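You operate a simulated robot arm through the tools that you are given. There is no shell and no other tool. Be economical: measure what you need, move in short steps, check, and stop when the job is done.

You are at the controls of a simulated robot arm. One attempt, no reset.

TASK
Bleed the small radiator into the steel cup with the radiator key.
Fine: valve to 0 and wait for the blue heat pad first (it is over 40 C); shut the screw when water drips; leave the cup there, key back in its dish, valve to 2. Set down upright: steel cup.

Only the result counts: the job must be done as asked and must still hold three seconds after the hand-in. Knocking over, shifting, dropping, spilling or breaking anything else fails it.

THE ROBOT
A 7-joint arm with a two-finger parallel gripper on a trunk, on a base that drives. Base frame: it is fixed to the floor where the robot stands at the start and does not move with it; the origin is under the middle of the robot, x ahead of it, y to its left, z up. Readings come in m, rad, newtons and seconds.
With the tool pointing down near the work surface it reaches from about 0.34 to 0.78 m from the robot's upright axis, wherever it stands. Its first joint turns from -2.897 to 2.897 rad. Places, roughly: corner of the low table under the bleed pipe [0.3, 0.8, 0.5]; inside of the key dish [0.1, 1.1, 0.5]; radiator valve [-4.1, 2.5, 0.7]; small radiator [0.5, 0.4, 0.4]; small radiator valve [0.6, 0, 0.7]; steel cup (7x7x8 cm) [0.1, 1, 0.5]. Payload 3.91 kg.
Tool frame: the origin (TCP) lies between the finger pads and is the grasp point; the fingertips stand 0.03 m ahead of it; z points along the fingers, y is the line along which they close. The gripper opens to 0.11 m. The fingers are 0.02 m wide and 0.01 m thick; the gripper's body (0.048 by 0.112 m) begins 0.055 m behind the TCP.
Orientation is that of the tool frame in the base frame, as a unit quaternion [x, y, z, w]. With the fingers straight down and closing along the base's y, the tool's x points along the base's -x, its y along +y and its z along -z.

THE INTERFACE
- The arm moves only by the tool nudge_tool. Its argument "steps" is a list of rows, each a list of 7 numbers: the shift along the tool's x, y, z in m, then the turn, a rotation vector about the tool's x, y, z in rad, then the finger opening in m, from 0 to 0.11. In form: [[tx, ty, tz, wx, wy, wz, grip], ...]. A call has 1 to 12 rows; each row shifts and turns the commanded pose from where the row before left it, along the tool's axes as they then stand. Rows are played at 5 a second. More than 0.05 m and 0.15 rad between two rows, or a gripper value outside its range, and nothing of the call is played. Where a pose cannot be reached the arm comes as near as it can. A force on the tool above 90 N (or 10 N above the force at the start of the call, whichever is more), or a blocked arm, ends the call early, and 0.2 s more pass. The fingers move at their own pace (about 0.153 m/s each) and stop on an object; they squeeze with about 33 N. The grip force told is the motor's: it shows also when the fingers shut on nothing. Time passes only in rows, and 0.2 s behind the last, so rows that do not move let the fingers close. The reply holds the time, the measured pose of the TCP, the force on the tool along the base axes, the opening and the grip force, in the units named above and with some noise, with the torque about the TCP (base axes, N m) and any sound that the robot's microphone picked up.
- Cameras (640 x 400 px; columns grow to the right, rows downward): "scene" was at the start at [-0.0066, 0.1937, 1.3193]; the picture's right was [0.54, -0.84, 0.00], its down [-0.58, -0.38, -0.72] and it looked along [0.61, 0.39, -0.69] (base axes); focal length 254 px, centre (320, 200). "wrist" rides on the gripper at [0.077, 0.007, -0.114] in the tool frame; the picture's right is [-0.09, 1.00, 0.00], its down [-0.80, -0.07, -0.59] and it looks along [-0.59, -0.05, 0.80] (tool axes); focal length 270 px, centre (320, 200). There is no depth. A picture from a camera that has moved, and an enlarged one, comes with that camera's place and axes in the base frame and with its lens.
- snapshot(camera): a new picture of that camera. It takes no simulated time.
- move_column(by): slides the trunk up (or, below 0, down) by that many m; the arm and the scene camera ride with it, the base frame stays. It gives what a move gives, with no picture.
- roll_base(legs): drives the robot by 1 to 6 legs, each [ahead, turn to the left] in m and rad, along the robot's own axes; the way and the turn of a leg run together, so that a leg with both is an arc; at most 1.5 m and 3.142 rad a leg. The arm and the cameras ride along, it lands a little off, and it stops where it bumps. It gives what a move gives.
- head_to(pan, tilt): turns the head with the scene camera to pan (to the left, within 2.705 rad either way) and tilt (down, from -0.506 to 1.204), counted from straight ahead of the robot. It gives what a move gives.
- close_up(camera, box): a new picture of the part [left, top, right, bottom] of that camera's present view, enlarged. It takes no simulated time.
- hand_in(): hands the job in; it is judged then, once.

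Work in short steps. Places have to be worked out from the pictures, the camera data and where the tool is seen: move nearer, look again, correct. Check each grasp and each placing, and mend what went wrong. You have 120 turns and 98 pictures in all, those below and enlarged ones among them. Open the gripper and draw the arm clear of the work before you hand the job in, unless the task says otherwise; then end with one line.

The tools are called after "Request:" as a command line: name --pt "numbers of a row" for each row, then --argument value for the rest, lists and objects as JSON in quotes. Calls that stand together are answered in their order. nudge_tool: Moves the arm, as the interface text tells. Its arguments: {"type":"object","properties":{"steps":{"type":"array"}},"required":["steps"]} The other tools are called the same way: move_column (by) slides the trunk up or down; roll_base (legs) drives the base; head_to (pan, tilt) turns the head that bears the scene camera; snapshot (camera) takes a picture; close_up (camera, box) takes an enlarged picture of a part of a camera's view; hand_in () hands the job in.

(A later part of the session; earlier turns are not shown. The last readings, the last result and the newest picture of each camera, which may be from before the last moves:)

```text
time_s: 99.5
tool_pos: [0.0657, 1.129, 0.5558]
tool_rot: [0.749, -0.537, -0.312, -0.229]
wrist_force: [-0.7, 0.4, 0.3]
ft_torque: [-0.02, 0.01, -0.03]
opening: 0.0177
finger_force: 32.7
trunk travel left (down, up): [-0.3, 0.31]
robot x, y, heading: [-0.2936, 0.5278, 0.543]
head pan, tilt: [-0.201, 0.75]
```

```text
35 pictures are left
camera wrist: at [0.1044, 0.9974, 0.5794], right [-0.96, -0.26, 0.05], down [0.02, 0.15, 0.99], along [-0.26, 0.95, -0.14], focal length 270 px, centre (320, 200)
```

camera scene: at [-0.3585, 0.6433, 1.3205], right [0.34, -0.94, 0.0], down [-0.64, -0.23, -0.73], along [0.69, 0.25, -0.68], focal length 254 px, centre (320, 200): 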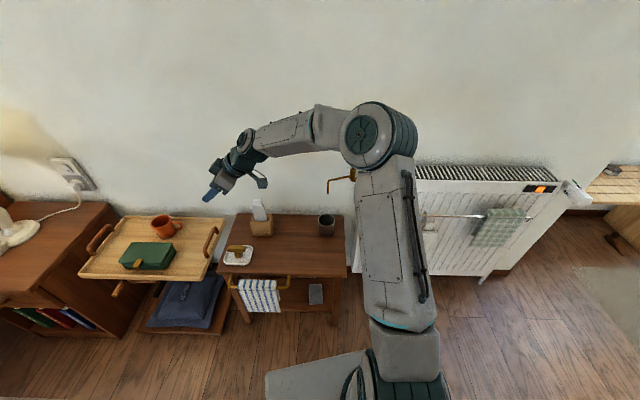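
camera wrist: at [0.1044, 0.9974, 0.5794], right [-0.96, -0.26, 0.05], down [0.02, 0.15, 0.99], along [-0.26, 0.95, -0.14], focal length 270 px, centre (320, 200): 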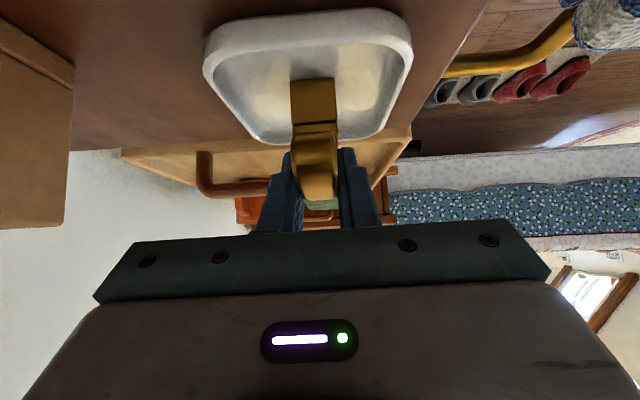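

Gripped (17.7 mm). Lift straight up and check that the key hangs upright.

Request:
nudge_tool --pt "-0.02 0 -0.02 0 0 0 0.008" --pt "-0.0345 0 -0.0345 0 0 0 0.008" --pt "-0.0345 0 -0.0345 0 0 0 0.008" --pt "-0.0345 0 -0.0345 0 0 0 0.008" --pt "-0.0345 0 -0.0345 0 0 0 0.008" --pt "-0.0345 0 -0.0345 0 0 0 0.008" --pt "-0.0345 0 -0.0345 0 0 0 0.008" --pt "-0.0345 0 -0.0345 0 0 0 0.008"

Request:
close_up --camera "wrist" --box '[240, 50, 400, 220]'

Request:
snapshot --camera "scene"

```text
time_s: 101.3
tool_pos: [0.0656, 1.1247, 0.9233]
tool_rot: [0.75, -0.538, -0.31, -0.228]
wrist_force: [0.1, 0.4, -1.1]
ft_torque: [0.02, 0.02, 0.04]
opening: 0.0178
finger_force: 32.8
trunk travel left (down, up): [-0.3, 0.31]
robot x, y, heading: [-0.2924, 0.5271, 0.539]
head pan, tilt: [-0.201, 0.75]
```

```text
2.35 times, centred on (320, 135) of wrist
camera zoom: at [0.1026, 0.9927, 0.9489], right [-0.96, -0.26, 0.05], down [0.02, 0.15, 0.99], along [-0.26, 0.95, -0.14], focal length 636 px, centre (320, 353)
```

zoom: 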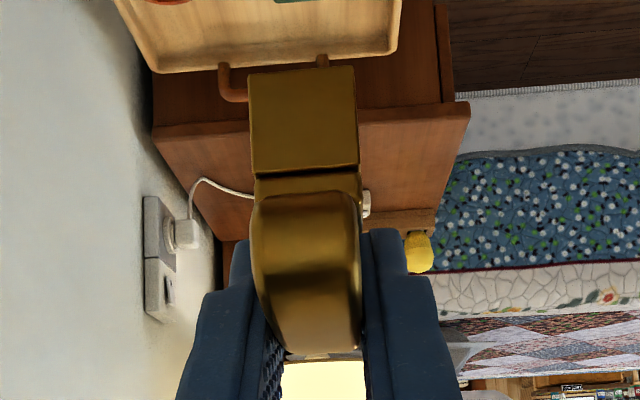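

```text
33 pictures are left
camera scene: at [-0.3585, 0.6434, 1.3204], right [0.34, -0.94, 0.0], down [-0.64, -0.23, -0.73], along [0.69, 0.25, -0.68], focal length 254 px, centre (320, 200)
```

scene: 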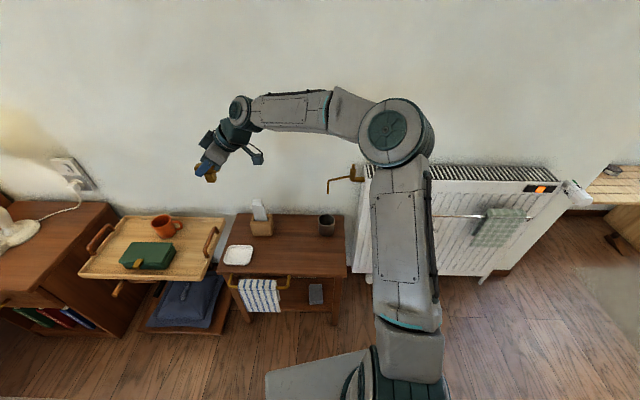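

Key upright in the grip. Swing the tool about the vertical by −90° so it faces the wall.

Request:
nudge_tool --pt "0 0 0 0.1018 0.0014 0.1001 0.008" --pt "0 0 0 0.1018 0.0014 0.1001 0.008" --pt "0 0 0 0.1018 0.0014 0.1001 0.008" --pt "0 0 0 0.1018 0.0014 0.1001 0.008" --pt "0 0 0 0.1018 0.0014 0.1001 0.008" --pt "0 0 0 0.1018 0.0014 0.1001 0.008" --pt "0 0 0 0.1018 0.0014 0.1001 0.008" --pt "0 0 0 0.1018 0.0014 0.1001 0.008" --pt "0 0 0 0.1018 0.0014 0.1001 0.008" --pt "0 0 0 0.1018 0.0014 0.1001 0.008" --pt "0 0 0 0.1018 0.0014 0.1001 0.008"

Request:
nudge_tool --pt "-0.0141 -0.0423 0.014 0 0 0 0.008" --pt "-0.0141 -0.0423 0.014 0 0 0 0.008" --pt "-0.0141 -0.0423 0.014 0 0 0 0.008" --pt "-0.0141 -0.0423 0.014 0 0 0 0.008" --pt "-0.0141 -0.0423 0.014 0 0 0 0.008" --pt "-0.0141 -0.0423 0.014 0 0 0 0.008" --pt "-0.0141 -0.0423 0.014 0 0 0 0.008" --pt "-0.0141 -0.0423 0.014 0 0 0 0.008" --pt "-0.0141 -0.0423 0.014 0 0 0 0.008"

Request:
snapshot --camera "wrist"

```text
time_s: 103.7
tool_pos: [0.0649, 1.1259, 0.9254]
tool_rot: [-0.148, 0.91, 0.057, 0.382]
wrist_force: [-0.7, 0.5, -0.3]
ft_torque: [-0.01, 0.03, 0.02]
opening: 0.0177
finger_force: 32.9
trunk travel left (down, up): [-0.3, 0.31]
robot x, y, heading: [-0.2938, 0.5272, 0.538]
head pan, tilt: [-0.201, 0.75]
```

```text
time_s: 105.7
tool_pos: [0.3549, 0.8216, 0.9297]
tool_rot: [-0.149, 0.91, 0.057, 0.382]
wrist_force: [-1.2, 0.1, -1.1]
ft_torque: [0.0, 0.01, -0.01]
opening: 0.0174
finger_force: 33.1
trunk travel left (down, up): [-0.3, 0.31]
robot x, y, heading: [-0.2964, 0.5284, 0.544]
head pan, tilt: [-0.201, 0.75]
```

```text
32 pictures are left
camera wrist: at [0.2246, 0.7847, 0.9536], right [-0.26, 0.97, 0.05], down [0.15, -0.02, 0.99], along [0.95, 0.26, -0.14], focal length 270 px, centre (320, 200)
```

wrist: 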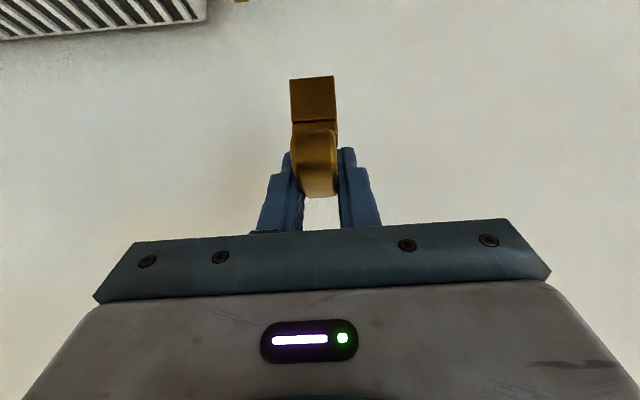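

Now position above the spindle and descend so the key's bottom is about 1–2 cm above it.

Request:
nudge_tool --pt "-0.0072 -0.0221 0.0073 0 0 0 0.008" --pt "-0.0072 -0.0221 0.0073 0 0 0 0.008" --pt "0.018 0 0.018 0 0 0 0.008" --pt "0.018 0 0.018 0 0 0 0.008" --pt "0 0 0 0 0 0 0.008"

Request:
close_up --camera "wrist" --box '[240, 0, 400, 220]'

Request:
snapshot --camera "scene"

```text
time_s: 106.9
tool_pos: [0.3905, 0.7855, 0.8783]
tool_rot: [-0.149, 0.91, 0.058, 0.382]
wrist_force: [0.5, -0.5, -0.5]
ft_torque: [0.01, -0.02, 0.04]
opening: 0.0175
finger_force: 32.7
trunk travel left (down, up): [-0.3, 0.31]
robot x, y, heading: [-0.297, 0.5303, 0.543]
head pan, tilt: [-0.201, 0.75]
```

```text
1.82 times, centred on (320, 110) of wrist
camera zoom: at [0.2597, 0.7495, 0.9028], right [-0.26, 0.96, 0.05], down [0.15, -0.01, 0.99], along [0.95, 0.26, -0.14], focal length 491 px, centre (320, 364)
```

zoom: 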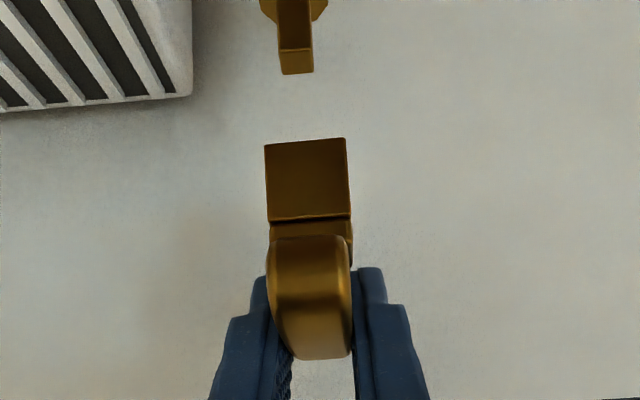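

```text
30 pictures are left
camera scene: at [-0.3583, 0.6433, 1.3204], right [0.34, -0.94, 0.0], down [-0.64, -0.23, -0.73], along [0.69, 0.25, -0.68], focal length 254 px, centre (320, 200)
```

scene: 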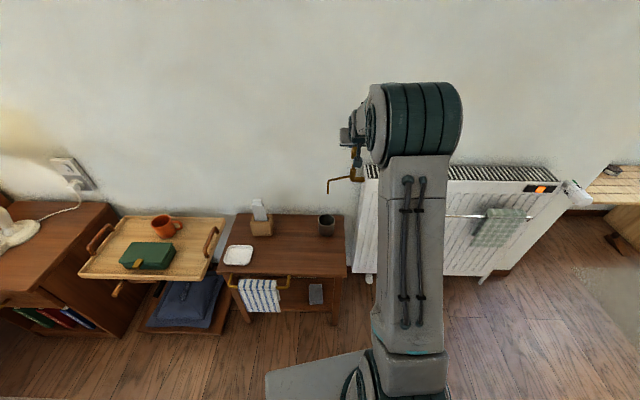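

The wrist view shows the key ≈1.5 mm right of the spindle. Zoom the scene view for the depth direction.

Request:
close_up --camera "scene" --box '[320, 130, 384, 194]'

```text
6.25 times, centred on (352, 162) of scene
camera zoom: at [-0.3583, 0.6433, 1.3204], right [0.34, -0.94, 0.0], down [-0.64, -0.23, -0.73], along [0.69, 0.25, -0.68], focal length 1587 px, centre (120, 438)
```

zoom: 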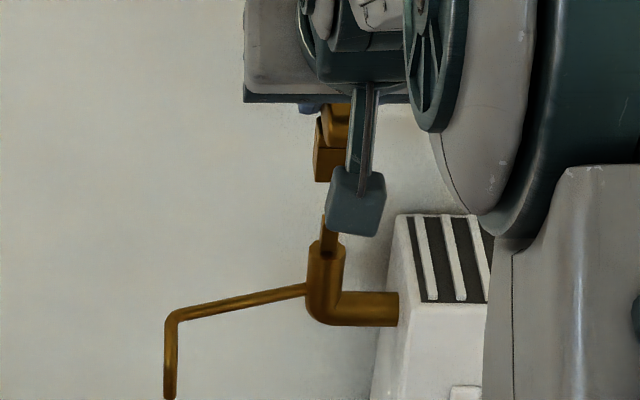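

Estimates put the key within ~2–3 mm of the axis. I shift by −1.5 mm lateral and −1.5 mm in depth and lower carefully, watching for contact.

Request:
nudge_tool --pt "0.0011 -0.0015 -0.0011 0 0 0 0.008" --pt "0.007 0 0.007 0 0 0 0.008" --pt "0.007 0 0.007 0 0 0 0.008" --pt "0.0035 0 0.0035 0 0 0 0.008" --pt "0 0 0 0 0 0 0.008"

Request:
close_up --camera "wrist" --box '[260, 0, 380, 200]'

```text
time_s: 108.1
tool_pos: [0.3904, 0.7831, 0.853]
tool_rot: [-0.15, 0.91, 0.058, 0.381]
wrist_force: [0.4, 0.2, -0.6]
ft_torque: [0.0, -0.01, 0.0]
opening: 0.0172
finger_force: 33.4
trunk travel left (down, up): [-0.3, 0.31]
robot x, y, heading: [-0.2935, 0.5309, 0.54]
head pan, tilt: [-0.201, 0.75]
```

```text
2.00 times, centred on (320, 100) of wrist
camera zoom: at [0.2595, 0.7452, 0.8784], right [-0.26, 0.97, 0.05], down [0.15, -0.01, 0.99], along [0.95, 0.26, -0.14], focal length 541 px, centre (320, 400)
```

zoom: 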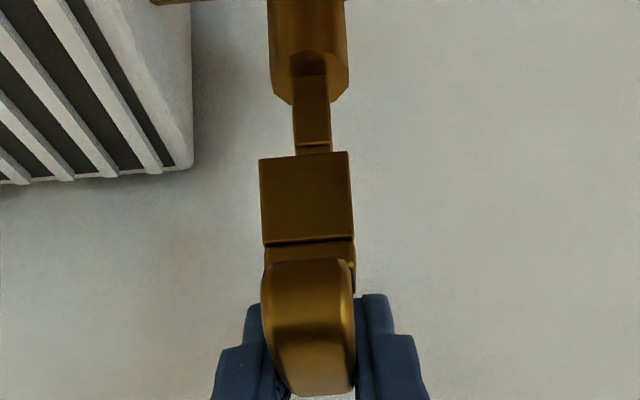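

Key bottom is still ~9 mm above the spindle; lateral error now ~2 mm the other way. Correct +2 mm and descend in small steps.

Request:
nudge_tool --pt "0 0.002 0 0 0 0 0.008" --pt "0.003 0 0.003 0 0 0 0.008" --pt "0.003 0 0.003 0 0 0 0.008" --pt "0.002 0 0.002 0 0 0 0.008" --pt "0 0 0 0 0 0 0.008"

Request:
close_up --camera "wrist" --box '[260, 0, 380, 200]'

```text
time_s: 109.3
tool_pos: [0.3885, 0.7841, 0.8419]
tool_rot: [-0.149, 0.91, 0.058, 0.382]
wrist_force: [0.5, 1.1, -0.8]
ft_torque: [-0.03, 0.04, 0.0]
opening: 0.0172
finger_force: 33.5
trunk travel left (down, up): [-0.3, 0.31]
robot x, y, heading: [-0.2932, 0.5247, 0.543]
head pan, tilt: [-0.201, 0.75]
```

```text
2.00 times, centred on (320, 100) of wrist
camera zoom: at [0.2587, 0.7481, 0.8672], right [-0.26, 0.97, 0.05], down [0.15, -0.01, 0.99], along [0.95, 0.26, -0.14], focal length 541 px, centre (320, 400)
```

zoom: 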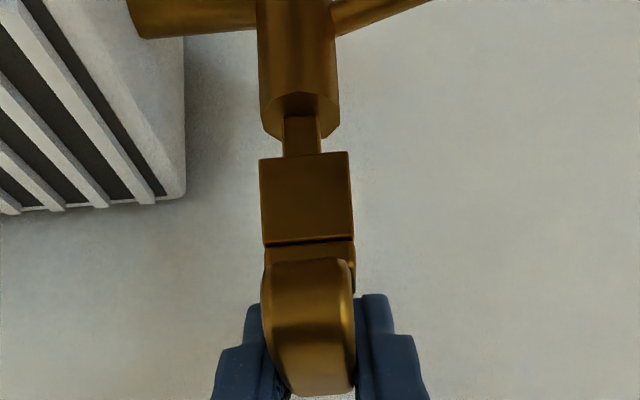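

Laterally aligned now and no contact. Continue down step by step.

Request:
nudge_tool --pt "0.003 0 0.003 0 0 0 0.008" --pt "0.003 0 0.003 0 0 0 0.008" --pt "0 0 0 0 0 0 0.008"

```text
time_s: 110.1
tool_pos: [0.3884, 0.7837, 0.8354]
tool_rot: [-0.15, 0.91, 0.059, 0.382]
wrist_force: [1.6, 0.2, 3.1]
ft_torque: [0.04, -0.09, -0.01]
opening: 0.0173
finger_force: 33.0
trunk travel left (down, up): [-0.3, 0.31]
robot x, y, heading: [-0.2933, 0.527, 0.544]
head pan, tilt: [-0.201, 0.75]
```

Request:
nudge_tool --pt "0.002 0 0.002 0 0 0 0.008" --pt "0.001 0 0.001 0 0 0 0.008" --pt "0 0 0 0 0 0 0.008"

Request:
close_up --camera "wrist" --box '[260, 0, 380, 200]'

```text
time_s: 110.9
tool_pos: [0.3872, 0.785, 0.8325]
tool_rot: [-0.149, 0.909, 0.058, 0.385]
wrist_force: [6.2, 3.5, 21.3]
ft_torque: [0.14, -0.39, -0.01]
opening: 0.0169
finger_force: 33.6
trunk travel left (down, up): [-0.3, 0.31]
robot x, y, heading: [-0.2921, 0.5264, 0.547]
head pan, tilt: [-0.201, 0.75]
```

```text
2.00 times, centred on (320, 100) of wrist
camera zoom: at [0.2589, 0.7476, 0.8575], right [-0.26, 0.96, 0.05], down [0.14, -0.02, 0.99], along [0.96, 0.26, -0.13], focal length 541 px, centre (320, 400)
```

zoom: 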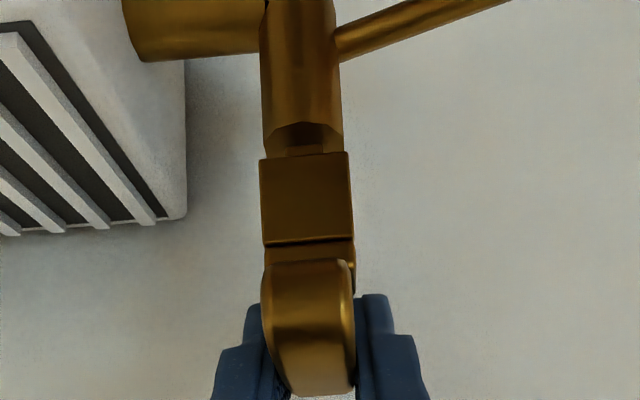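

The key is slid over the spindle down to the collar — seated. I relax slightly and check the heat pads.

Request:
nudge_tool --pt "-0.001 0 -0.001 0 0 0 0.008" --pt "0 0 0 0 0 0 0.008" --pt "0 0 0 0 0 0 0.008" --pt "0 0 0 0 0 0 0.008" --pt "0 0 0 0 0 0 0.008" --pt "0 0 0 0 0 0 0.008" --pt "0 0 0 0 0 0 0.008" --pt "0 0 0 0 0 0 0.008" --pt "0 0 0 0 0 0 0.008" --pt "0 0 0 0 0 0 0.008" --pt "0 0 0 0 0 0 0.008" --pt "0 0 0 0 0 0 0.008"

Request:
close_up --camera "scene" --box '[300, 120, 600, 280]'

```text
time_s: 113.5
tool_pos: [0.3887, 0.7844, 0.8333]
tool_rot: [-0.149, 0.91, 0.058, 0.383]
wrist_force: [7.9, 2.6, 18.1]
ft_torque: [0.06, -0.47, 0.02]
opening: 0.0175
finger_force: 32.9
trunk travel left (down, up): [-0.3, 0.31]
robot x, y, heading: [-0.2932, 0.5286, 0.542]
head pan, tilt: [-0.201, 0.75]
```

```text
2.13 times, centred on (450, 200) of scene
camera zoom: at [-0.3594, 0.6427, 1.3205], right [0.34, -0.94, 0.0], down [-0.64, -0.23, -0.73], along [0.69, 0.25, -0.68], focal length 542 px, centre (43, 200)
```

zoom: 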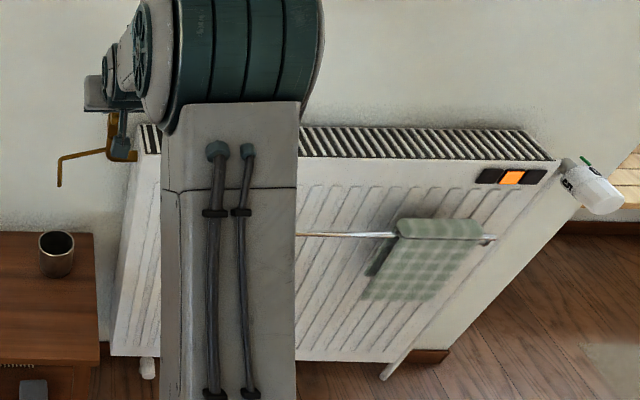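

Still orange at 113 s. I ease the contact by another millimetre and wait holding still, several calls in one go.

Request:
nudge_tool --pt "-0.0007 0 -0.0007 0 0 0 0.008" --pt "0 0 0 0 0 0 0.008" --pt "0 0 0 0 0 0 0.008" --pt "0 0 0 0 0 0 0.008" --pt "0 0 0 0 0 0 0.008" --pt "0 0 0 0 0 0 0.008" --pt "0 0 0 0 0 0 0.008" --pt "0 0 0 0 0 0 0.008" --pt "0 0 0 0 0 0 0.008" --pt "0 0 0 0 0 0 0.008" --pt "0 0 0 0 0 0 0.008" --pt "0 0 0 0 0 0 0.008"

Request:
nudge_tool --pt "0 0 0 0 0 0 0.008" --pt "0 0 0 0 0 0 0.008" --pt "0 0 0 0 0 0 0.008" --pt "0 0 0 0 0 0 0.008" --pt "0 0 0 0 0 0 0.008" --pt "0 0 0 0 0 0 0.008" --pt "0 0 0 0 0 0 0.008" --pt "0 0 0 0 0 0 0.008" --pt "0 0 0 0 0 0 0.008" --pt "0 0 0 0 0 0 0.008" --pt "0 0 0 0 0 0 0.008" --pt "0 0 0 0 0 0 0.008"

Request:
nudge_tool --pt "0 0 0 0 0 0 0.008" --pt "0 0 0 0 0 0 0.008" --pt "0 0 0 0 0 0 0.008" --pt "0 0 0 0 0 0 0.008" --pt "0 0 0 0 0 0 0.008" --pt "0 0 0 0 0 0 0.008" --pt "0 0 0 0 0 0 0.008" --pt "0 0 0 0 0 0 0.008" --pt "0 0 0 0 0 0 0.008" --pt "0 0 0 0 0 0 0.008" --pt "0 0 0 0 0 0 0.008" --pt "0 0 0 0 0 0 0.008"

Request:
nudge_tool --pt "0 0 0 0 0 0 0.008" --pt "0 0 0 0 0 0 0.008" --pt "0 0 0 0 0 0 0.008" --pt "0 0 0 0 0 0 0.008" --pt "0 0 0 0 0 0 0.008" --pt "0 0 0 0 0 0 0.008" --pt "0 0 0 0 0 0 0.008" --pt "0 0 0 0 0 0 0.008" --pt "0 0 0 0 0 0 0.008" --pt "0 0 0 0 0 0 0.008" --pt "0 0 0 0 0 0 0.008" --pt "0 0 0 0 0 0 0.008"

Request:
nudge_tool --pt "0 0 0 0 0 0 0.008" --pt "0 0 0 0 0 0 0.008" --pt "0 0 0 0 0 0 0.008" --pt "0 0 0 0 0 0 0.008" --pt "0 0 0 0 0 0 0.008" --pt "0 0 0 0 0 0 0.008" --pt "0 0 0 0 0 0 0.008" --pt "0 0 0 0 0 0 0.008" --pt "0 0 0 0 0 0 0.008" --pt "0 0 0 0 0 0 0.008" --pt "0 0 0 0 0 0 0.008" --pt "0 0 0 0 0 0 0.008"

Request:
nudge_tool --pt "0 0 0 0 0 0 0.008" --pt "0 0 0 0 0 0 0.008" --pt "0 0 0 0 0 0 0.008" --pt "0 0 0 0 0 0 0.008" --pt "0 0 0 0 0 0 0.008" --pt "0 0 0 0 0 0 0.008" --pt "0 0 0 0 0 0 0.008" --pt "0 0 0 0 0 0 0.008" --pt "0 0 0 0 0 0 0.008" --pt "0 0 0 0 0 0 0.008" --pt "0 0 0 0 0 0 0.008" --pt "0 0 0 0 0 0 0.008"

Request:
close_up --camera "scene" --box '[500, 165, 600, 225]'

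```text
time_s: 116.1
tool_pos: [0.3878, 0.7856, 0.8348]
tool_rot: [-0.15, 0.91, 0.058, 0.382]
wrist_force: [9.2, 2.2, 13.7]
ft_torque: [0.14, -0.5, 0.03]
opening: 0.0174
finger_force: 33.2
trunk travel left (down, up): [-0.3, 0.31]
robot x, y, heading: [-0.2943, 0.5261, 0.54]
head pan, tilt: [-0.201, 0.75]
```

```text
time_s: 118.7
tool_pos: [0.3888, 0.7841, 0.8328]
tool_rot: [-0.149, 0.91, 0.058, 0.382]
wrist_force: [7.5, 3.6, 11.9]
ft_torque: [0.2, -0.43, 0.0]
opening: 0.0173
finger_force: 33.3
trunk travel left (down, up): [-0.3, 0.31]
robot x, y, heading: [-0.2936, 0.5253, 0.543]
head pan, tilt: [-0.201, 0.75]
```

```text
time_s: 121.3
tool_pos: [0.3879, 0.7848, 0.8335]
tool_rot: [-0.149, 0.91, 0.058, 0.382]
wrist_force: [7.3, 1.7, 10.4]
ft_torque: [0.15, -0.36, 0.02]
opening: 0.0174
finger_force: 32.4
trunk travel left (down, up): [-0.3, 0.31]
robot x, y, heading: [-0.2963, 0.5296, 0.547]
head pan, tilt: [-0.201, 0.75]
```

```text
time_s: 123.9
tool_pos: [0.3877, 0.7843, 0.832]
tool_rot: [-0.15, 0.91, 0.058, 0.382]
wrist_force: [7.2, 2.0, 9.7]
ft_torque: [0.1, -0.32, 0.0]
opening: 0.0174
finger_force: 32.8
trunk travel left (down, up): [-0.3, 0.31]
robot x, y, heading: [-0.2928, 0.5298, 0.542]
head pan, tilt: [-0.201, 0.75]
```

```text
time_s: 126.5
tool_pos: [0.3886, 0.7846, 0.8325]
tool_rot: [-0.149, 0.911, 0.058, 0.381]
wrist_force: [4.9, 2.3, 9.0]
ft_torque: [0.1, -0.33, -0.01]
opening: 0.0174
finger_force: 32.8
trunk travel left (down, up): [-0.3, 0.31]
robot x, y, heading: [-0.295, 0.5274, 0.544]
head pan, tilt: [-0.201, 0.75]
```

```text
time_s: 129.1
tool_pos: [0.3885, 0.7847, 0.8336]
tool_rot: [-0.149, 0.911, 0.058, 0.381]
wrist_force: [6.2, 2.0, 7.5]
ft_torque: [0.11, -0.3, 0.04]
opening: 0.0173
finger_force: 32.7
trunk travel left (down, up): [-0.3, 0.31]
robot x, y, heading: [-0.2933, 0.5259, 0.548]
head pan, tilt: [-0.201, 0.75]
```

```text
6.40 times, centred on (550, 195) of scene
camera zoom: at [-0.3586, 0.6429, 1.3204], right [0.34, -0.94, 0.0], down [-0.64, -0.23, -0.73], along [0.69, 0.25, -0.68], focal length 1625 px, centre (-1152, 232)
```

zoom: 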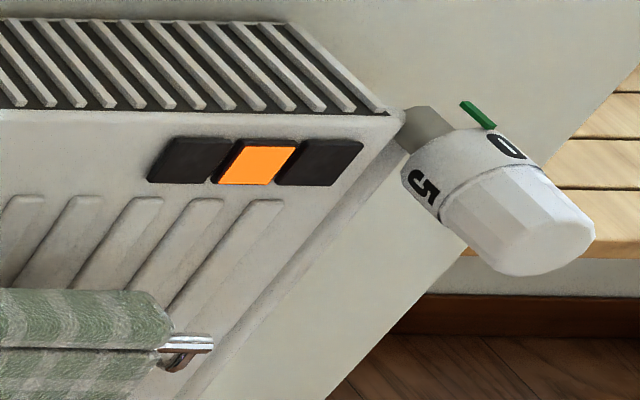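

Still orange after 105 s at "0". I wait another stretch before doubting the index reading.

Request:
nudge_tool --pt "0 0 0 0 0 0 0.008" --pt "0 0 0 0 0 0 0.008" --pt "0 0 0 0 0 0 0.008" --pt "0 0 0 0 0 0 0.008" --pt "0 0 0 0 0 0 0.008" --pt "0 0 0 0 0 0 0.008" --pt "0 0 0 0 0 0 0.008" --pt "0 0 0 0 0 0 0.008" --pt "0 0 0 0 0 0 0.008" --pt "0 0 0 0 0 0 0.008" --pt "0 0 0 0 0 0 0.008" --pt "0 0 0 0 0 0 0.008"

Request:
nudge_tool --pt "0 0 0 0 0 0 0.008" --pt "0 0 0 0 0 0 0.008" --pt "0 0 0 0 0 0 0.008" --pt "0 0 0 0 0 0 0.008" --pt "0 0 0 0 0 0 0.008" --pt "0 0 0 0 0 0 0.008" --pt "0 0 0 0 0 0 0.008" --pt "0 0 0 0 0 0 0.008" --pt "0 0 0 0 0 0 0.008" --pt "0 0 0 0 0 0 0.008" --pt "0 0 0 0 0 0 0.008" --pt "0 0 0 0 0 0 0.008"

Request:
nudge_tool --pt "0 0 0 0 0 0 0.008" --pt "0 0 0 0 0 0 0.008" --pt "0 0 0 0 0 0 0.008" --pt "0 0 0 0 0 0 0.008" --pt "0 0 0 0 0 0 0.008" --pt "0 0 0 0 0 0 0.008" --pt "0 0 0 0 0 0 0.008" --pt "0 0 0 0 0 0 0.008" --pt "0 0 0 0 0 0 0.008" --pt "0 0 0 0 0 0 0.008" --pt "0 0 0 0 0 0 0.008" --pt "0 0 0 0 0 0 0.008"

Request:
nudge_tool --pt "0 0 0 0 0 0 0.008" --pt "0 0 0 0 0 0 0.008" --pt "0 0 0 0 0 0 0.008" --pt "0 0 0 0 0 0 0.008" --pt "0 0 0 0 0 0 0.008" --pt "0 0 0 0 0 0 0.008" --pt "0 0 0 0 0 0 0.008" --pt "0 0 0 0 0 0 0.008" --pt "0 0 0 0 0 0 0.008" --pt "0 0 0 0 0 0 0.008" --pt "0 0 0 0 0 0 0.008" --pt "0 0 0 0 0 0 0.008"

Request:
nudge_tool --pt "0 0 0 0 0 0 0.008" --pt "0 0 0 0 0 0 0.008" --pt "0 0 0 0 0 0 0.008" --pt "0 0 0 0 0 0 0.008" --pt "0 0 0 0 0 0 0.008" --pt "0 0 0 0 0 0 0.008" --pt "0 0 0 0 0 0 0.008" --pt "0 0 0 0 0 0 0.008" --pt "0 0 0 0 0 0 0.008" --pt "0 0 0 0 0 0 0.008" --pt "0 0 0 0 0 0 0.008" --pt "0 0 0 0 0 0 0.008"

Request:
nudge_tool --pt "0 0 0 0 0 0 0.008" --pt "0 0 0 0 0 0 0.008" --pt "0 0 0 0 0 0 0.008" --pt "0 0 0 0 0 0 0.008" --pt "0 0 0 0 0 0 0.008" --pt "0 0 0 0 0 0 0.008" --pt "0 0 0 0 0 0 0.008" --pt "0 0 0 0 0 0 0.008" --pt "0 0 0 0 0 0 0.008" --pt "0 0 0 0 0 0 0.008" --pt "0 0 0 0 0 0 0.008" --pt "0 0 0 0 0 0 0.008"

Request:
nudge_tool --pt "0 0 0 0 0 0 0.008" --pt "0 0 0 0 0 0 0.008" --pt "0 0 0 0 0 0 0.008" --pt "0 0 0 0 0 0 0.008" --pt "0 0 0 0 0 0 0.008" --pt "0 0 0 0 0 0 0.008" --pt "0 0 0 0 0 0 0.008" --pt "0 0 0 0 0 0 0.008" --pt "0 0 0 0 0 0 0.008" --pt "0 0 0 0 0 0 0.008" --pt "0 0 0 0 0 0 0.008" --pt "0 0 0 0 0 0 0.008"

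Request:
nudge_tool --pt "0 0 0 0 0 0 0.008" --pt "0 0 0 0 0 0 0.008" --pt "0 0 0 0 0 0 0.008" --pt "0 0 0 0 0 0 0.008" --pt "0 0 0 0 0 0 0.008" --pt "0 0 0 0 0 0 0.008" --pt "0 0 0 0 0 0 0.008" --pt "0 0 0 0 0 0 0.008" --pt "0 0 0 0 0 0 0.008" --pt "0 0 0 0 0 0 0.008" --pt "0 0 0 0 0 0 0.008" --pt "0 0 0 0 0 0 0.008"

Request:
nudge_tool --pt "0 0 0 0 0 0 0.008" --pt "0 0 0 0 0 0 0.008" --pt "0 0 0 0 0 0 0.008" --pt "0 0 0 0 0 0 0.008" --pt "0 0 0 0 0 0 0.008" --pt "0 0 0 0 0 0 0.008" --pt "0 0 0 0 0 0 0.008" --pt "0 0 0 0 0 0 0.008" --pt "0 0 0 0 0 0 0.008" --pt "0 0 0 0 0 0 0.008" --pt "0 0 0 0 0 0 0.008" --pt "0 0 0 0 0 0 0.008"

Request:
nudge_tool --pt "0 0 0 0 0 0 0.008" --pt "0 0 0 0 0 0 0.008" --pt "0 0 0 0 0 0 0.008" --pt "0 0 0 0 0 0 0.008" --pt "0 0 0 0 0 0 0.008" --pt "0 0 0 0 0 0 0.008" --pt "0 0 0 0 0 0 0.008" --pt "0 0 0 0 0 0 0.008" --pt "0 0 0 0 0 0 0.008" --pt "0 0 0 0 0 0 0.008" --pt "0 0 0 0 0 0 0.008" --pt "0 0 0 0 0 0 0.008"

Request:
snapshot --camera "scene"

```text
time_s: 131.7
tool_pos: [0.3892, 0.7846, 0.8338]
tool_rot: [-0.149, 0.911, 0.058, 0.381]
wrist_force: [5.1, 2.0, 7.4]
ft_torque: [0.1, -0.25, 0.03]
opening: 0.0176
finger_force: 32.9
trunk travel left (down, up): [-0.3, 0.31]
robot x, y, heading: [-0.2944, 0.5281, 0.536]
head pan, tilt: [-0.201, 0.75]
```

```text
time_s: 134.3
tool_pos: [0.3895, 0.7828, 0.8336]
tool_rot: [-0.149, 0.91, 0.058, 0.382]
wrist_force: [4.3, 1.7, 7.4]
ft_torque: [0.11, -0.26, -0.01]
opening: 0.0169
finger_force: 32.9
trunk travel left (down, up): [-0.3, 0.31]
robot x, y, heading: [-0.2958, 0.53, 0.543]
head pan, tilt: [-0.201, 0.75]
```

```text
time_s: 136.9
tool_pos: [0.3881, 0.7844, 0.8333]
tool_rot: [-0.15, 0.91, 0.057, 0.381]
wrist_force: [4.6, 2.2, 6.9]
ft_torque: [0.12, -0.26, -0.02]
opening: 0.0172
finger_force: 33.1
trunk travel left (down, up): [-0.3, 0.31]
robot x, y, heading: [-0.2985, 0.5289, 0.542]
head pan, tilt: [-0.201, 0.75]
```

```text
time_s: 139.5
tool_pos: [0.3872, 0.7833, 0.8327]
tool_rot: [-0.15, 0.91, 0.058, 0.381]
wrist_force: [4.1, 2.6, 7.1]
ft_torque: [0.08, -0.31, 0.03]
opening: 0.0175
finger_force: 32.9
trunk travel left (down, up): [-0.3, 0.31]
robot x, y, heading: [-0.2976, 0.5237, 0.547]
head pan, tilt: [-0.201, 0.75]
```

```text
time_s: 142.1
tool_pos: [0.3883, 0.7831, 0.8325]
tool_rot: [-0.149, 0.91, 0.058, 0.382]
wrist_force: [4.0, 2.4, 7.5]
ft_torque: [0.07, -0.23, 0.03]
opening: 0.0174
finger_force: 32.7
trunk travel left (down, up): [-0.3, 0.31]
robot x, y, heading: [-0.298, 0.5284, 0.542]
head pan, tilt: [-0.201, 0.75]
```

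```text
time_s: 144.7
tool_pos: [0.3893, 0.7838, 0.8327]
tool_rot: [-0.149, 0.91, 0.058, 0.382]
wrist_force: [4.1, 2.2, 7.1]
ft_torque: [0.12, -0.25, -0.02]
opening: 0.0173
finger_force: 33.2
trunk travel left (down, up): [-0.3, 0.31]
robot x, y, heading: [-0.2921, 0.5304, 0.542]
head pan, tilt: [-0.201, 0.75]
```

```text
time_s: 147.3
tool_pos: [0.3891, 0.7844, 0.8341]
tool_rot: [-0.149, 0.91, 0.058, 0.382]
wrist_force: [5.0, 2.0, 7.3]
ft_torque: [0.09, -0.24, -0.03]
opening: 0.0175
finger_force: 33.0
trunk travel left (down, up): [-0.3, 0.31]
robot x, y, heading: [-0.2964, 0.5292, 0.545]
head pan, tilt: [-0.201, 0.75]
```

```text
time_s: 149.9
tool_pos: [0.3884, 0.7845, 0.8334]
tool_rot: [-0.149, 0.91, 0.057, 0.382]
wrist_force: [4.1, 2.3, 6.5]
ft_torque: [0.11, -0.25, -0.02]
opening: 0.0172
finger_force: 32.8
trunk travel left (down, up): [-0.3, 0.31]
robot x, y, heading: [-0.2929, 0.5291, 0.543]
head pan, tilt: [-0.201, 0.75]
```

```text
time_s: 152.5
tool_pos: [0.3882, 0.7846, 0.8327]
tool_rot: [-0.15, 0.91, 0.058, 0.382]
wrist_force: [4.7, 1.7, 7.2]
ft_torque: [0.13, -0.25, -0.02]
opening: 0.0171
finger_force: 32.9
trunk travel left (down, up): [-0.3, 0.31]
robot x, y, heading: [-0.2951, 0.5245, 0.542]
head pan, tilt: [-0.201, 0.75]
```

```text
time_s: 155.1
tool_pos: [0.3887, 0.7838, 0.8332]
tool_rot: [-0.149, 0.911, 0.058, 0.381]
wrist_force: [4.5, 1.7, 6.4]
ft_torque: [0.08, -0.21, 0.02]
opening: 0.017
finger_force: 32.7
trunk travel left (down, up): [-0.3, 0.31]
robot x, y, heading: [-0.295, 0.5308, 0.54]
head pan, tilt: [-0.201, 0.75]
```

```text
23 pictures are left
camera scene: at [-0.3586, 0.6429, 1.3204], right [0.34, -0.94, 0.0], down [-0.64, -0.23, -0.73], along [0.69, 0.25, -0.68], focal length 254 px, centre (320, 200)
```

scene: 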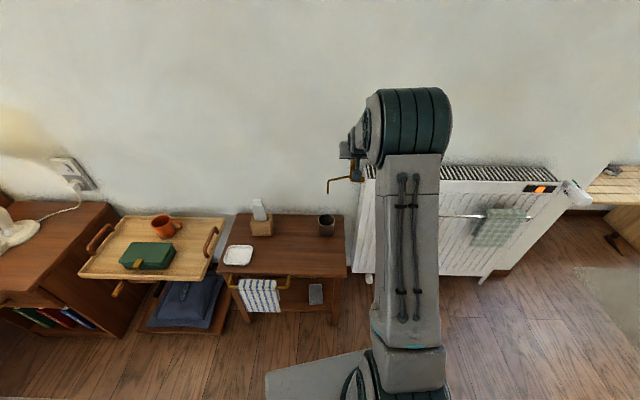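

Still orange 130 s after — so "0 at the green tab" probably isn't closed; at the start the "3" faced exactly down, and the knob turned freely past the tab's gap. I'll leave the key seated on the spindle and test the valve by closing clockwise to its stop. Release the key and withdraw.

Request:
nudge_tool --pt "0 0 0 0 0 0 0.025" --pt "0 0 0 0 0 0 0.04" --pt "0 0 0 0 0 0 0.05" --pt "0 0 -0.02 0 0 0 0.05" --pt "0 0 -0.04 0 0 0 0.05" --pt "0 0 -0.04 0 0 0 0.05" --pt "0 0 -0.04 0 0 0 0.05" --pt "-0.02 0 -0.03 0 0 0 0.06" --pt "-0.02 0 -0.03 0 0 0 0.07"

Request:
snapshot --camera "wrist"

```text
time_s: 157.1
tool_pos: [0.2791, 0.7494, 1.0031]
tool_rot: [-0.15, 0.911, 0.058, 0.381]
wrist_force: [0.0, -0.2, 0.2]
ft_torque: [-0.04, -0.02, -0.02]
opening: 0.07
finger_force: 0.1
trunk travel left (down, up): [-0.3, 0.31]
robot x, y, heading: [-0.2896, 0.5256, 0.546]
head pan, tilt: [-0.201, 0.75]
```

```text
22 pictures are left
camera wrist: at [0.1486, 0.7126, 1.0274], right [-0.26, 0.97, 0.05], down [0.15, -0.01, 0.99], along [0.95, 0.26, -0.14], focal length 270 px, centre (320, 200)
```

wrist: 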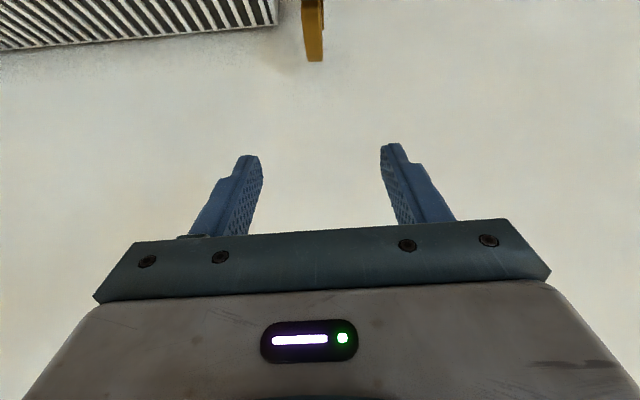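

Key stays upright on the spindle. Drive back to the earlier spot in front of the valve.

Request:
roll_base --legs '[[0, -1.938], [0.536, 0], [0, 1.395]]'

Request:
nudge_tool --pt "0 0 0 0 -0.1309 0 0.07" --pt "0 0 0 0 -0.1309 0 0.07" --pt "0 0 0 0 -0.1309 0 0.07" --pt "0 0 0 0 -0.1309 0 0.07" --pt "0 0 0 0 -0.1309 0 0.07" --pt "0 0 0 0 -0.1309 0 0.07"

Request:
move_column --by -0.25

```text
time_s: 168.3
tool_pos: [0.4058, -0.1005, 1.0028]
tool_rot: [0.1, 0.917, -0.047, 0.383]
wrist_force: [-1.2, 0.3, 0.0]
ft_torque: [0.02, -0.01, 0.01]
opening: 0.0701
finger_force: 0.1
trunk travel left (down, up): [-0.3, 0.31]
robot x, y, heading: [-0.2004, 0.0095, 0.001]
head pan, tilt: [-0.201, 0.75]
```

```text
time_s: 169.7
tool_pos: [0.4077, -0.0999, 0.9936]
tool_rot: [0.077, 0.729, -0.072, 0.676]
wrist_force: [0.0, -0.5, -0.5]
ft_torque: [0.01, -0.01, 0.02]
opening: 0.0702
finger_force: 0.0
out of reach, approached as far as the arm can: row 3
trunk travel left (down, up): [-0.3, 0.31]
robot x, y, heading: [-0.2035, 0.0076, -0.0]
head pan, tilt: [-0.201, 0.75]
```

```text
time_s: 172.3
tool_pos: [0.408, -0.1, 0.7444]
tool_rot: [0.078, 0.73, -0.073, 0.675]
wrist_force: [-0.1, -0.9, -0.6]
ft_torque: [0.01, 0.0, 0.0]
opening: 0.0701
finger_force: 0.0
trunk travel left (down, up): [-0.05, 0.56]
robot x, y, heading: [-0.203, 0.0083, 0.002]
head pan, tilt: [-0.201, 0.75]
```

Align with the knob's axis: finish the pitch, yaw +30.7°, shift in front of the knob, and pre-roll −34° so there is range for a long clockwise turn.

Request:
nudge_tool --pt "0 0 0 0 -0.078 0 0.08" --pt "0 0 0 -0.1338 0 0 0.08" --pt "0 0 0 -0.1338 0 0 0.08" --pt "0 0 0 -0.1338 0 0 0.08" --pt "0 0 0 -0.1338 0 0 0.08" --pt "0.0065 0.033 0 0 0 0 0.08" --pt "0.0065 0.033 0 0 0 0 0.08" --pt "0 0 0.023 0 0 -0.148 0.08" --pt "0 0 0.023 0 0 -0.148 0.08" --pt "0 0 0.023 0 0 -0.148 0.08" --pt "0 0 0.023 0 0 -0.148 0.08"

Request:
snapshot --camera "wrist"

```text
time_s: 174.7
tool_pos: [0.4753, -0.008, 0.7307]
tool_rot: [-0.313, 0.633, -0.097, 0.701]
wrist_force: [-0.7, -0.1, -0.8]
ft_torque: [-0.02, -0.04, 0.01]
opening: 0.0802
finger_force: 0.1
trunk travel left (down, up): [-0.05, 0.56]
robot x, y, heading: [-0.2017, 0.0057, 0.0]
head pan, tilt: [-0.201, 0.75]
```

```text
21 pictures are left
camera wrist: at [0.3792, -0.0794, 0.6615], right [-0.28, 0.83, -0.49], down [-0.69, 0.18, 0.7], along [0.67, 0.53, 0.52], focal length 270 px, centre (320, 200)
```

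wrist: 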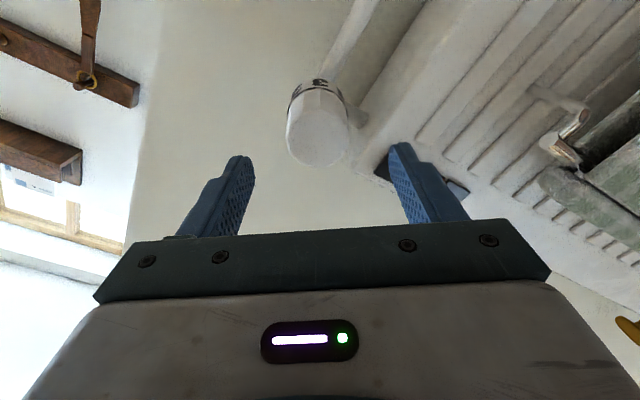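

Aligned. Advance, close, and turn clockwise (positive) 90° while watching for a stop.

Request:
nudge_tool --pt "0 0 0.029 0 0 0 0.08" --pt "0 0 0.028 0 0 0 0.08" --pt "0 0 0 0 0 0 0.05" --pt "0 0 0 0 0 0 0.035" --pt "0 0 0 0 0 0 0.035"

Request:
nudge_tool --pt "0 0 0 0 0 0.12 0.035" --pt "0 0 0 0 0 0.12 0.035" --pt "0 0 0 0 0 0.12 0.035" --pt "0 0 0 0 0 0.12 0.035" --pt "0 0 0 0 0 0.12 0.035" --pt "0 0 0 0 0 0.12 0.035"

```text
time_s: 175.9
tool_pos: [0.5281, 0.0091, 0.7328]
tool_rot: [-0.312, 0.634, -0.097, 0.701]
wrist_force: [4.7, 1.0, 2.9]
ft_torque: [0.09, -0.24, -1.26]
opening: 0.0471
finger_force: 45.0
trunk travel left (down, up): [-0.05, 0.56]
robot x, y, heading: [-0.197, 0.0056, 0.002]
head pan, tilt: [-0.201, 0.75]
```

```text
time_s: 177.3
tool_pos: [0.527, 0.0087, 0.7313]
tool_rot: [-0.067, 0.703, 0.157, 0.69]
wrist_force: [13.7, -4.7, 7.5]
ft_torque: [0.09, -0.44, -0.95]
opening: 0.0466
finger_force: 45.4
trunk travel left (down, up): [-0.05, 0.56]
robot x, y, heading: [-0.2012, 0.0055, 0.0]
head pan, tilt: [-0.201, 0.75]
```

No stop at 41° (already past the starting position). Continue clockwise.

Request:
nudge_tool --pt "0 0 0 0 0 0.12 0.035" --pt "0 0 0 0 0 0.12 0.035" --pt "0 0 0 0 0 0.12 0.035" --pt "0 0 0 0 0 0.12 0.035" --pt "0 0 0 0 0 0.12 0.035" --pt "0 0 0 0 0 0.12 0.035" --pt "0 0 0 0 0 0.12 0.035"

Request:
close_up --camera "scene" --box '[240, 90, 400, 190]'

```text
time_s: 178.9
tool_pos: [0.5292, 0.0077, 0.731]
tool_rot: [0.226, 0.67, 0.425, 0.566]
wrist_force: [19.9, -15.9, 10.1]
ft_torque: [-0.21, 0.59, -0.45]
opening: 0.0462
finger_force: 45.3
trunk travel left (down, up): [-0.05, 0.56]
robot x, y, heading: [-0.1994, 0.005, -0.005]
head pan, tilt: [-0.201, 0.75]
```

```text
4.00 times, centred on (320, 140) of scene
camera zoom: at [-0.1935, 0.1376, 1.0706], right [-0.2, -0.98, 0.0], down [-0.67, 0.14, -0.73], along [0.72, -0.15, -0.68], focal length 1016 px, centre (320, 440)
```

zoom: 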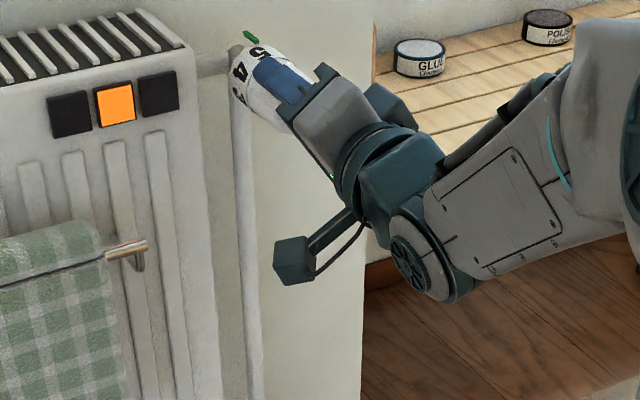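

Still free: 5 is now near the tab, no stop yet. Continue clockwise toward closed.

Request:
nudge_tool --pt "0 0 -0.001 0 0 0.12 0.035" --pt "0 0 0 0 0 0.12 0.035" --pt "0 0 0 0 0 0.12 0.035" --pt "0 0 0 0 0 0.12 0.035" --pt "0 0 0 0 0 0.12 0.035" --pt "0 0 0 0 0 0.12 0.035" --pt "0 0 0 0 0 0.12 0.035" --pt "0 0 0 0 0 0.12 0.035" --pt "0 0 0 0 0 0.12 0.035" --pt "0 0 0 0 0 0.12 0.035"

Request:
nudge_tool --pt "0 0 0 0 0 0.1 0.035" --pt "0 0 0 0 0 0.1 0.035" --pt "0 0 0 0 0 0.1 0.035" --pt "0 0 0 0 0 0.08 0.035" --pt "0 0 0 0 0 0 0.035"

Request:
close_up --camera "scene" --box '[240, 90, 400, 190]'

```text
time_s: 181.1
tool_pos: [0.5265, 0.0082, 0.7301]
tool_rot: [0.565, 0.425, 0.67, 0.225]
wrist_force: [-5.4, -17.8, -7.4]
ft_torque: [0.48, -1.43, -0.13]
opening: 0.0462
finger_force: 45.1
trunk travel left (down, up): [-0.05, 0.56]
robot x, y, heading: [-0.2015, 0.0113, -0.002]
head pan, tilt: [-0.201, 0.75]
```

```text
time_s: 182.3
tool_pos: [0.5264, 0.0099, 0.7335]
tool_rot: [0.633, 0.313, 0.702, 0.095]
wrist_force: [-4.4, -3.8, -1.7]
ft_torque: [-0.25, -1.57, -0.14]
opening: 0.0476
finger_force: 45.0
trunk travel left (down, up): [-0.05, 0.56]
robot x, y, heading: [-0.1973, 0.0059, 0.0]
head pan, tilt: [-0.201, 0.75]
```

```text
4.00 times, centred on (320, 140) of scene
camera zoom: at [-0.1949, 0.1381, 1.0706], right [-0.2, -0.98, 0.0], down [-0.67, 0.13, -0.73], along [0.72, -0.14, -0.68], focal length 1016 px, centre (320, 440)
```

zoom: 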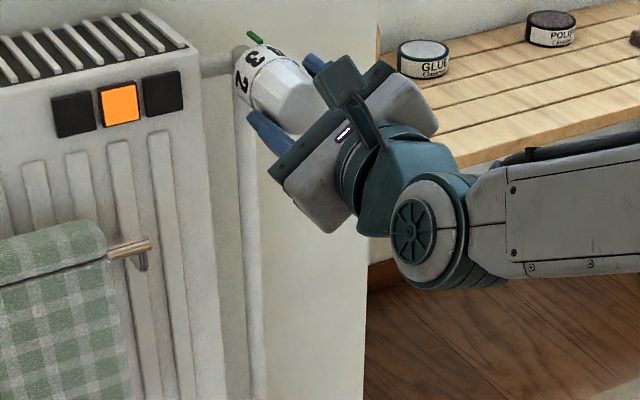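

3–4 are at the tab now after 180°. Try 15–20° more to see whether there's a stop here.

Request:
nudge_tool --pt "0 0 0 0 0 0.1 0.035" --pt "0 0 0 0 0 0.1 0.035" --pt "0 0 0 0 0 0.1 0.035" --pt "0 0 0 0 0 0 0.035"

Request:
close_up --camera "wrist" --box '[200, 50, 440, 220]'

```text
time_s: 183.3
tool_pos: [0.5265, 0.0084, 0.7311]
tool_rot: [0.673, 0.215, 0.708, -0.012]
wrist_force: [7.8, 1.3, 1.3]
ft_torque: [0.18, -1.09, -0.92]
opening: 0.0465
finger_force: 45.0
trunk travel left (down, up): [-0.05, 0.56]
robot x, y, heading: [-0.2043, 0.0085, 0.006]
head pan, tilt: [-0.201, 0.75]
```

```text
2.35 times, centred on (320, 135) of wrist
camera zoom: at [0.4142, -0.0134, 0.8059], right [0.31, -0.93, 0.2], down [-0.51, -0.34, -0.79], along [0.8, 0.14, -0.58], focal length 636 px, centre (320, 353)
```

zoom: 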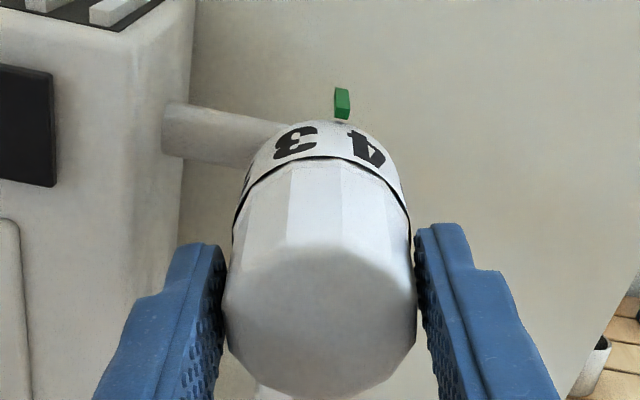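

Reading the scale in gripper and base frames: the knob slipped in the fingers over the last ~28°, i.e. there is a stop with the 0 facing straight down — so the closed index is opposite the tab (and the start was exactly 3). The valve is now at its 0 stop. Release, back off, roll partly back, and wait.

Request:
nudge_tool --pt "0 0 0 0 0 0 0.06" --pt "0 0 0 0 0 0 0.08" --pt "0 0 -0.03 0 0 0 0.08" --pt "0 0 -0.04 0 0 0 0.08" --pt "0 0 -0.04 0 0 -0.14 0.08" --pt "0 0 -0.01 0 0 -0.14 0.08" --pt "0 0 0 0 0 -0.14 0.08" --pt "0 0 0 0 0 -0.14 0.08" --pt "0 0 0 0 0 -0.14 0.08" --pt "0 0 0 0 0 -0.14 0.08" --pt "0 0 0 0 0 -0.14 0.08" --pt "0 0 0 0 0 -0.14 0.08"

Request:
nudge_tool --pt "0 0 0 0 0 -0.14 0.08" --pt "0 0 0 0 0 -0.14 0.08" --pt "0 0 0 0 0 -0.14 0.08" --pt "0 0 0 0 0 -0.14 0.08" --pt "0 0 0 0 0 -0.14 0.08" --pt "0 0 0 0 0 -0.14 0.08" --pt "0 0 0 0 0 -0.14 0.08" --pt "0 0 0 0 0 -0.14 0.08" --pt "0 0 0 0 0 -0.14 0.08" --pt "0 0 0 0 0 -0.14 0.08" --pt "0 0 0 0 0 -0.14 0.08" --pt "0 0 0 0 0 -0.14 0.08"

Request:
close_up --camera "scene" --box '[240, 90, 400, 190]'

```text
time_s: 185.9
tool_pos: [0.4125, -0.0295, 0.7304]
tool_rot: [0.457, 0.539, 0.605, 0.367]
wrist_force: [-0.1, -0.6, 0.4]
ft_torque: [0.01, 0.01, 0.0]
opening: 0.0801
finger_force: 0.0
trunk travel left (down, up): [-0.05, 0.56]
robot x, y, heading: [-0.1995, 0.0029, 0.002]
head pan, tilt: [-0.201, 0.75]
```

```text
time_s: 188.5
tool_pos: [0.4133, -0.0295, 0.7319]
tool_rot: [-0.098, 0.7, 0.131, 0.696]
wrist_force: [-0.3, -0.3, 0.0]
ft_torque: [0.01, 0.02, 0.03]
opening: 0.08
finger_force: 0.1
trunk travel left (down, up): [-0.05, 0.56]
robot x, y, heading: [-0.1957, 0.0106, 0.001]
head pan, tilt: [-0.201, 0.75]
```

```text
4.00 times, centred on (320, 140) of scene
camera zoom: at [-0.1945, 0.1383, 1.0704], right [-0.2, -0.98, 0.0], down [-0.67, 0.13, -0.73], along [0.72, -0.14, -0.68], focal length 1016 px, centre (320, 440)
```

zoom: 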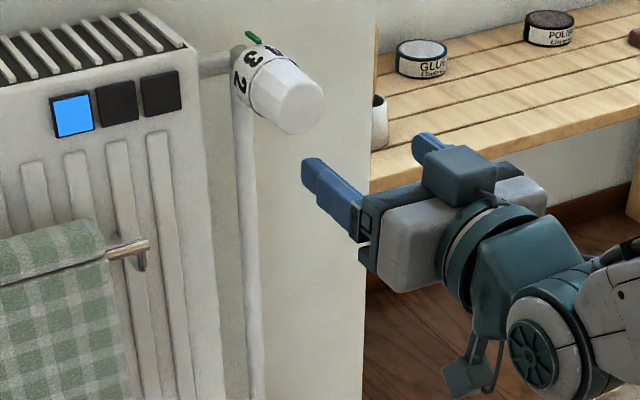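

The pad is blue — closed. Now tilt the tool to 45°, raise the column and drive back to the bleed station.

Request:
nudge_tool --pt "0 0 -0.01 0 0.1309 0 0.06" --pt "0 0 -0.01 0 0.1309 0 0.06" --pt "0 0 0 0 0.1309 0 0.06" --pt "0 0 0 0 0.1309 0 0.06" --pt "0 0 0 0 0.1309 0 0.06" --pt "0 0 0 0 0.1309 0 0.06"

Request:
move_column --by 0.25

Request:
roll_base --legs '[[0, 1.749], [0.531, 0], [0, -1.206]]'

```text
time_s: 189.9
tool_pos: [0.3952, -0.0359, 0.7325]
tool_rot: [-0.139, 0.913, 0.084, 0.374]
wrist_force: [0.8, -0.6, -0.7]
ft_torque: [0.04, 0.0, 0.0]
opening: 0.0602
finger_force: 0.1
trunk travel left (down, up): [-0.05, 0.56]
robot x, y, heading: [-0.1977, 0.0052, 0.001]
head pan, tilt: [-0.201, 0.75]
```

```text
time_s: 192.4
tool_pos: [0.3943, -0.0357, 0.9821]
tool_rot: [-0.139, 0.913, 0.084, 0.374]
wrist_force: [0.4, 0.1, 0.5]
ft_torque: [-0.03, -0.03, 0.01]
opening: 0.0597
finger_force: 0.0
trunk travel left (down, up): [-0.3, 0.31]
robot x, y, heading: [-0.2045, 0.0049, 0.004]
head pan, tilt: [-0.201, 0.75]
```

```text
time_s: 202.7
tool_pos: [0.2465, 0.8157, 0.9834]
tool_rot: [-0.38, 0.841, 0.182, 0.338]
wrist_force: [0.1, 0.6, -0.7]
ft_torque: [0.0, 0.01, -0.01]
opening: 0.0599
finger_force: 0.0
trunk travel left (down, up): [-0.3, 0.31]
robot x, y, heading: [-0.2836, 0.5435, 0.55]
head pan, tilt: [-0.201, 0.75]
```

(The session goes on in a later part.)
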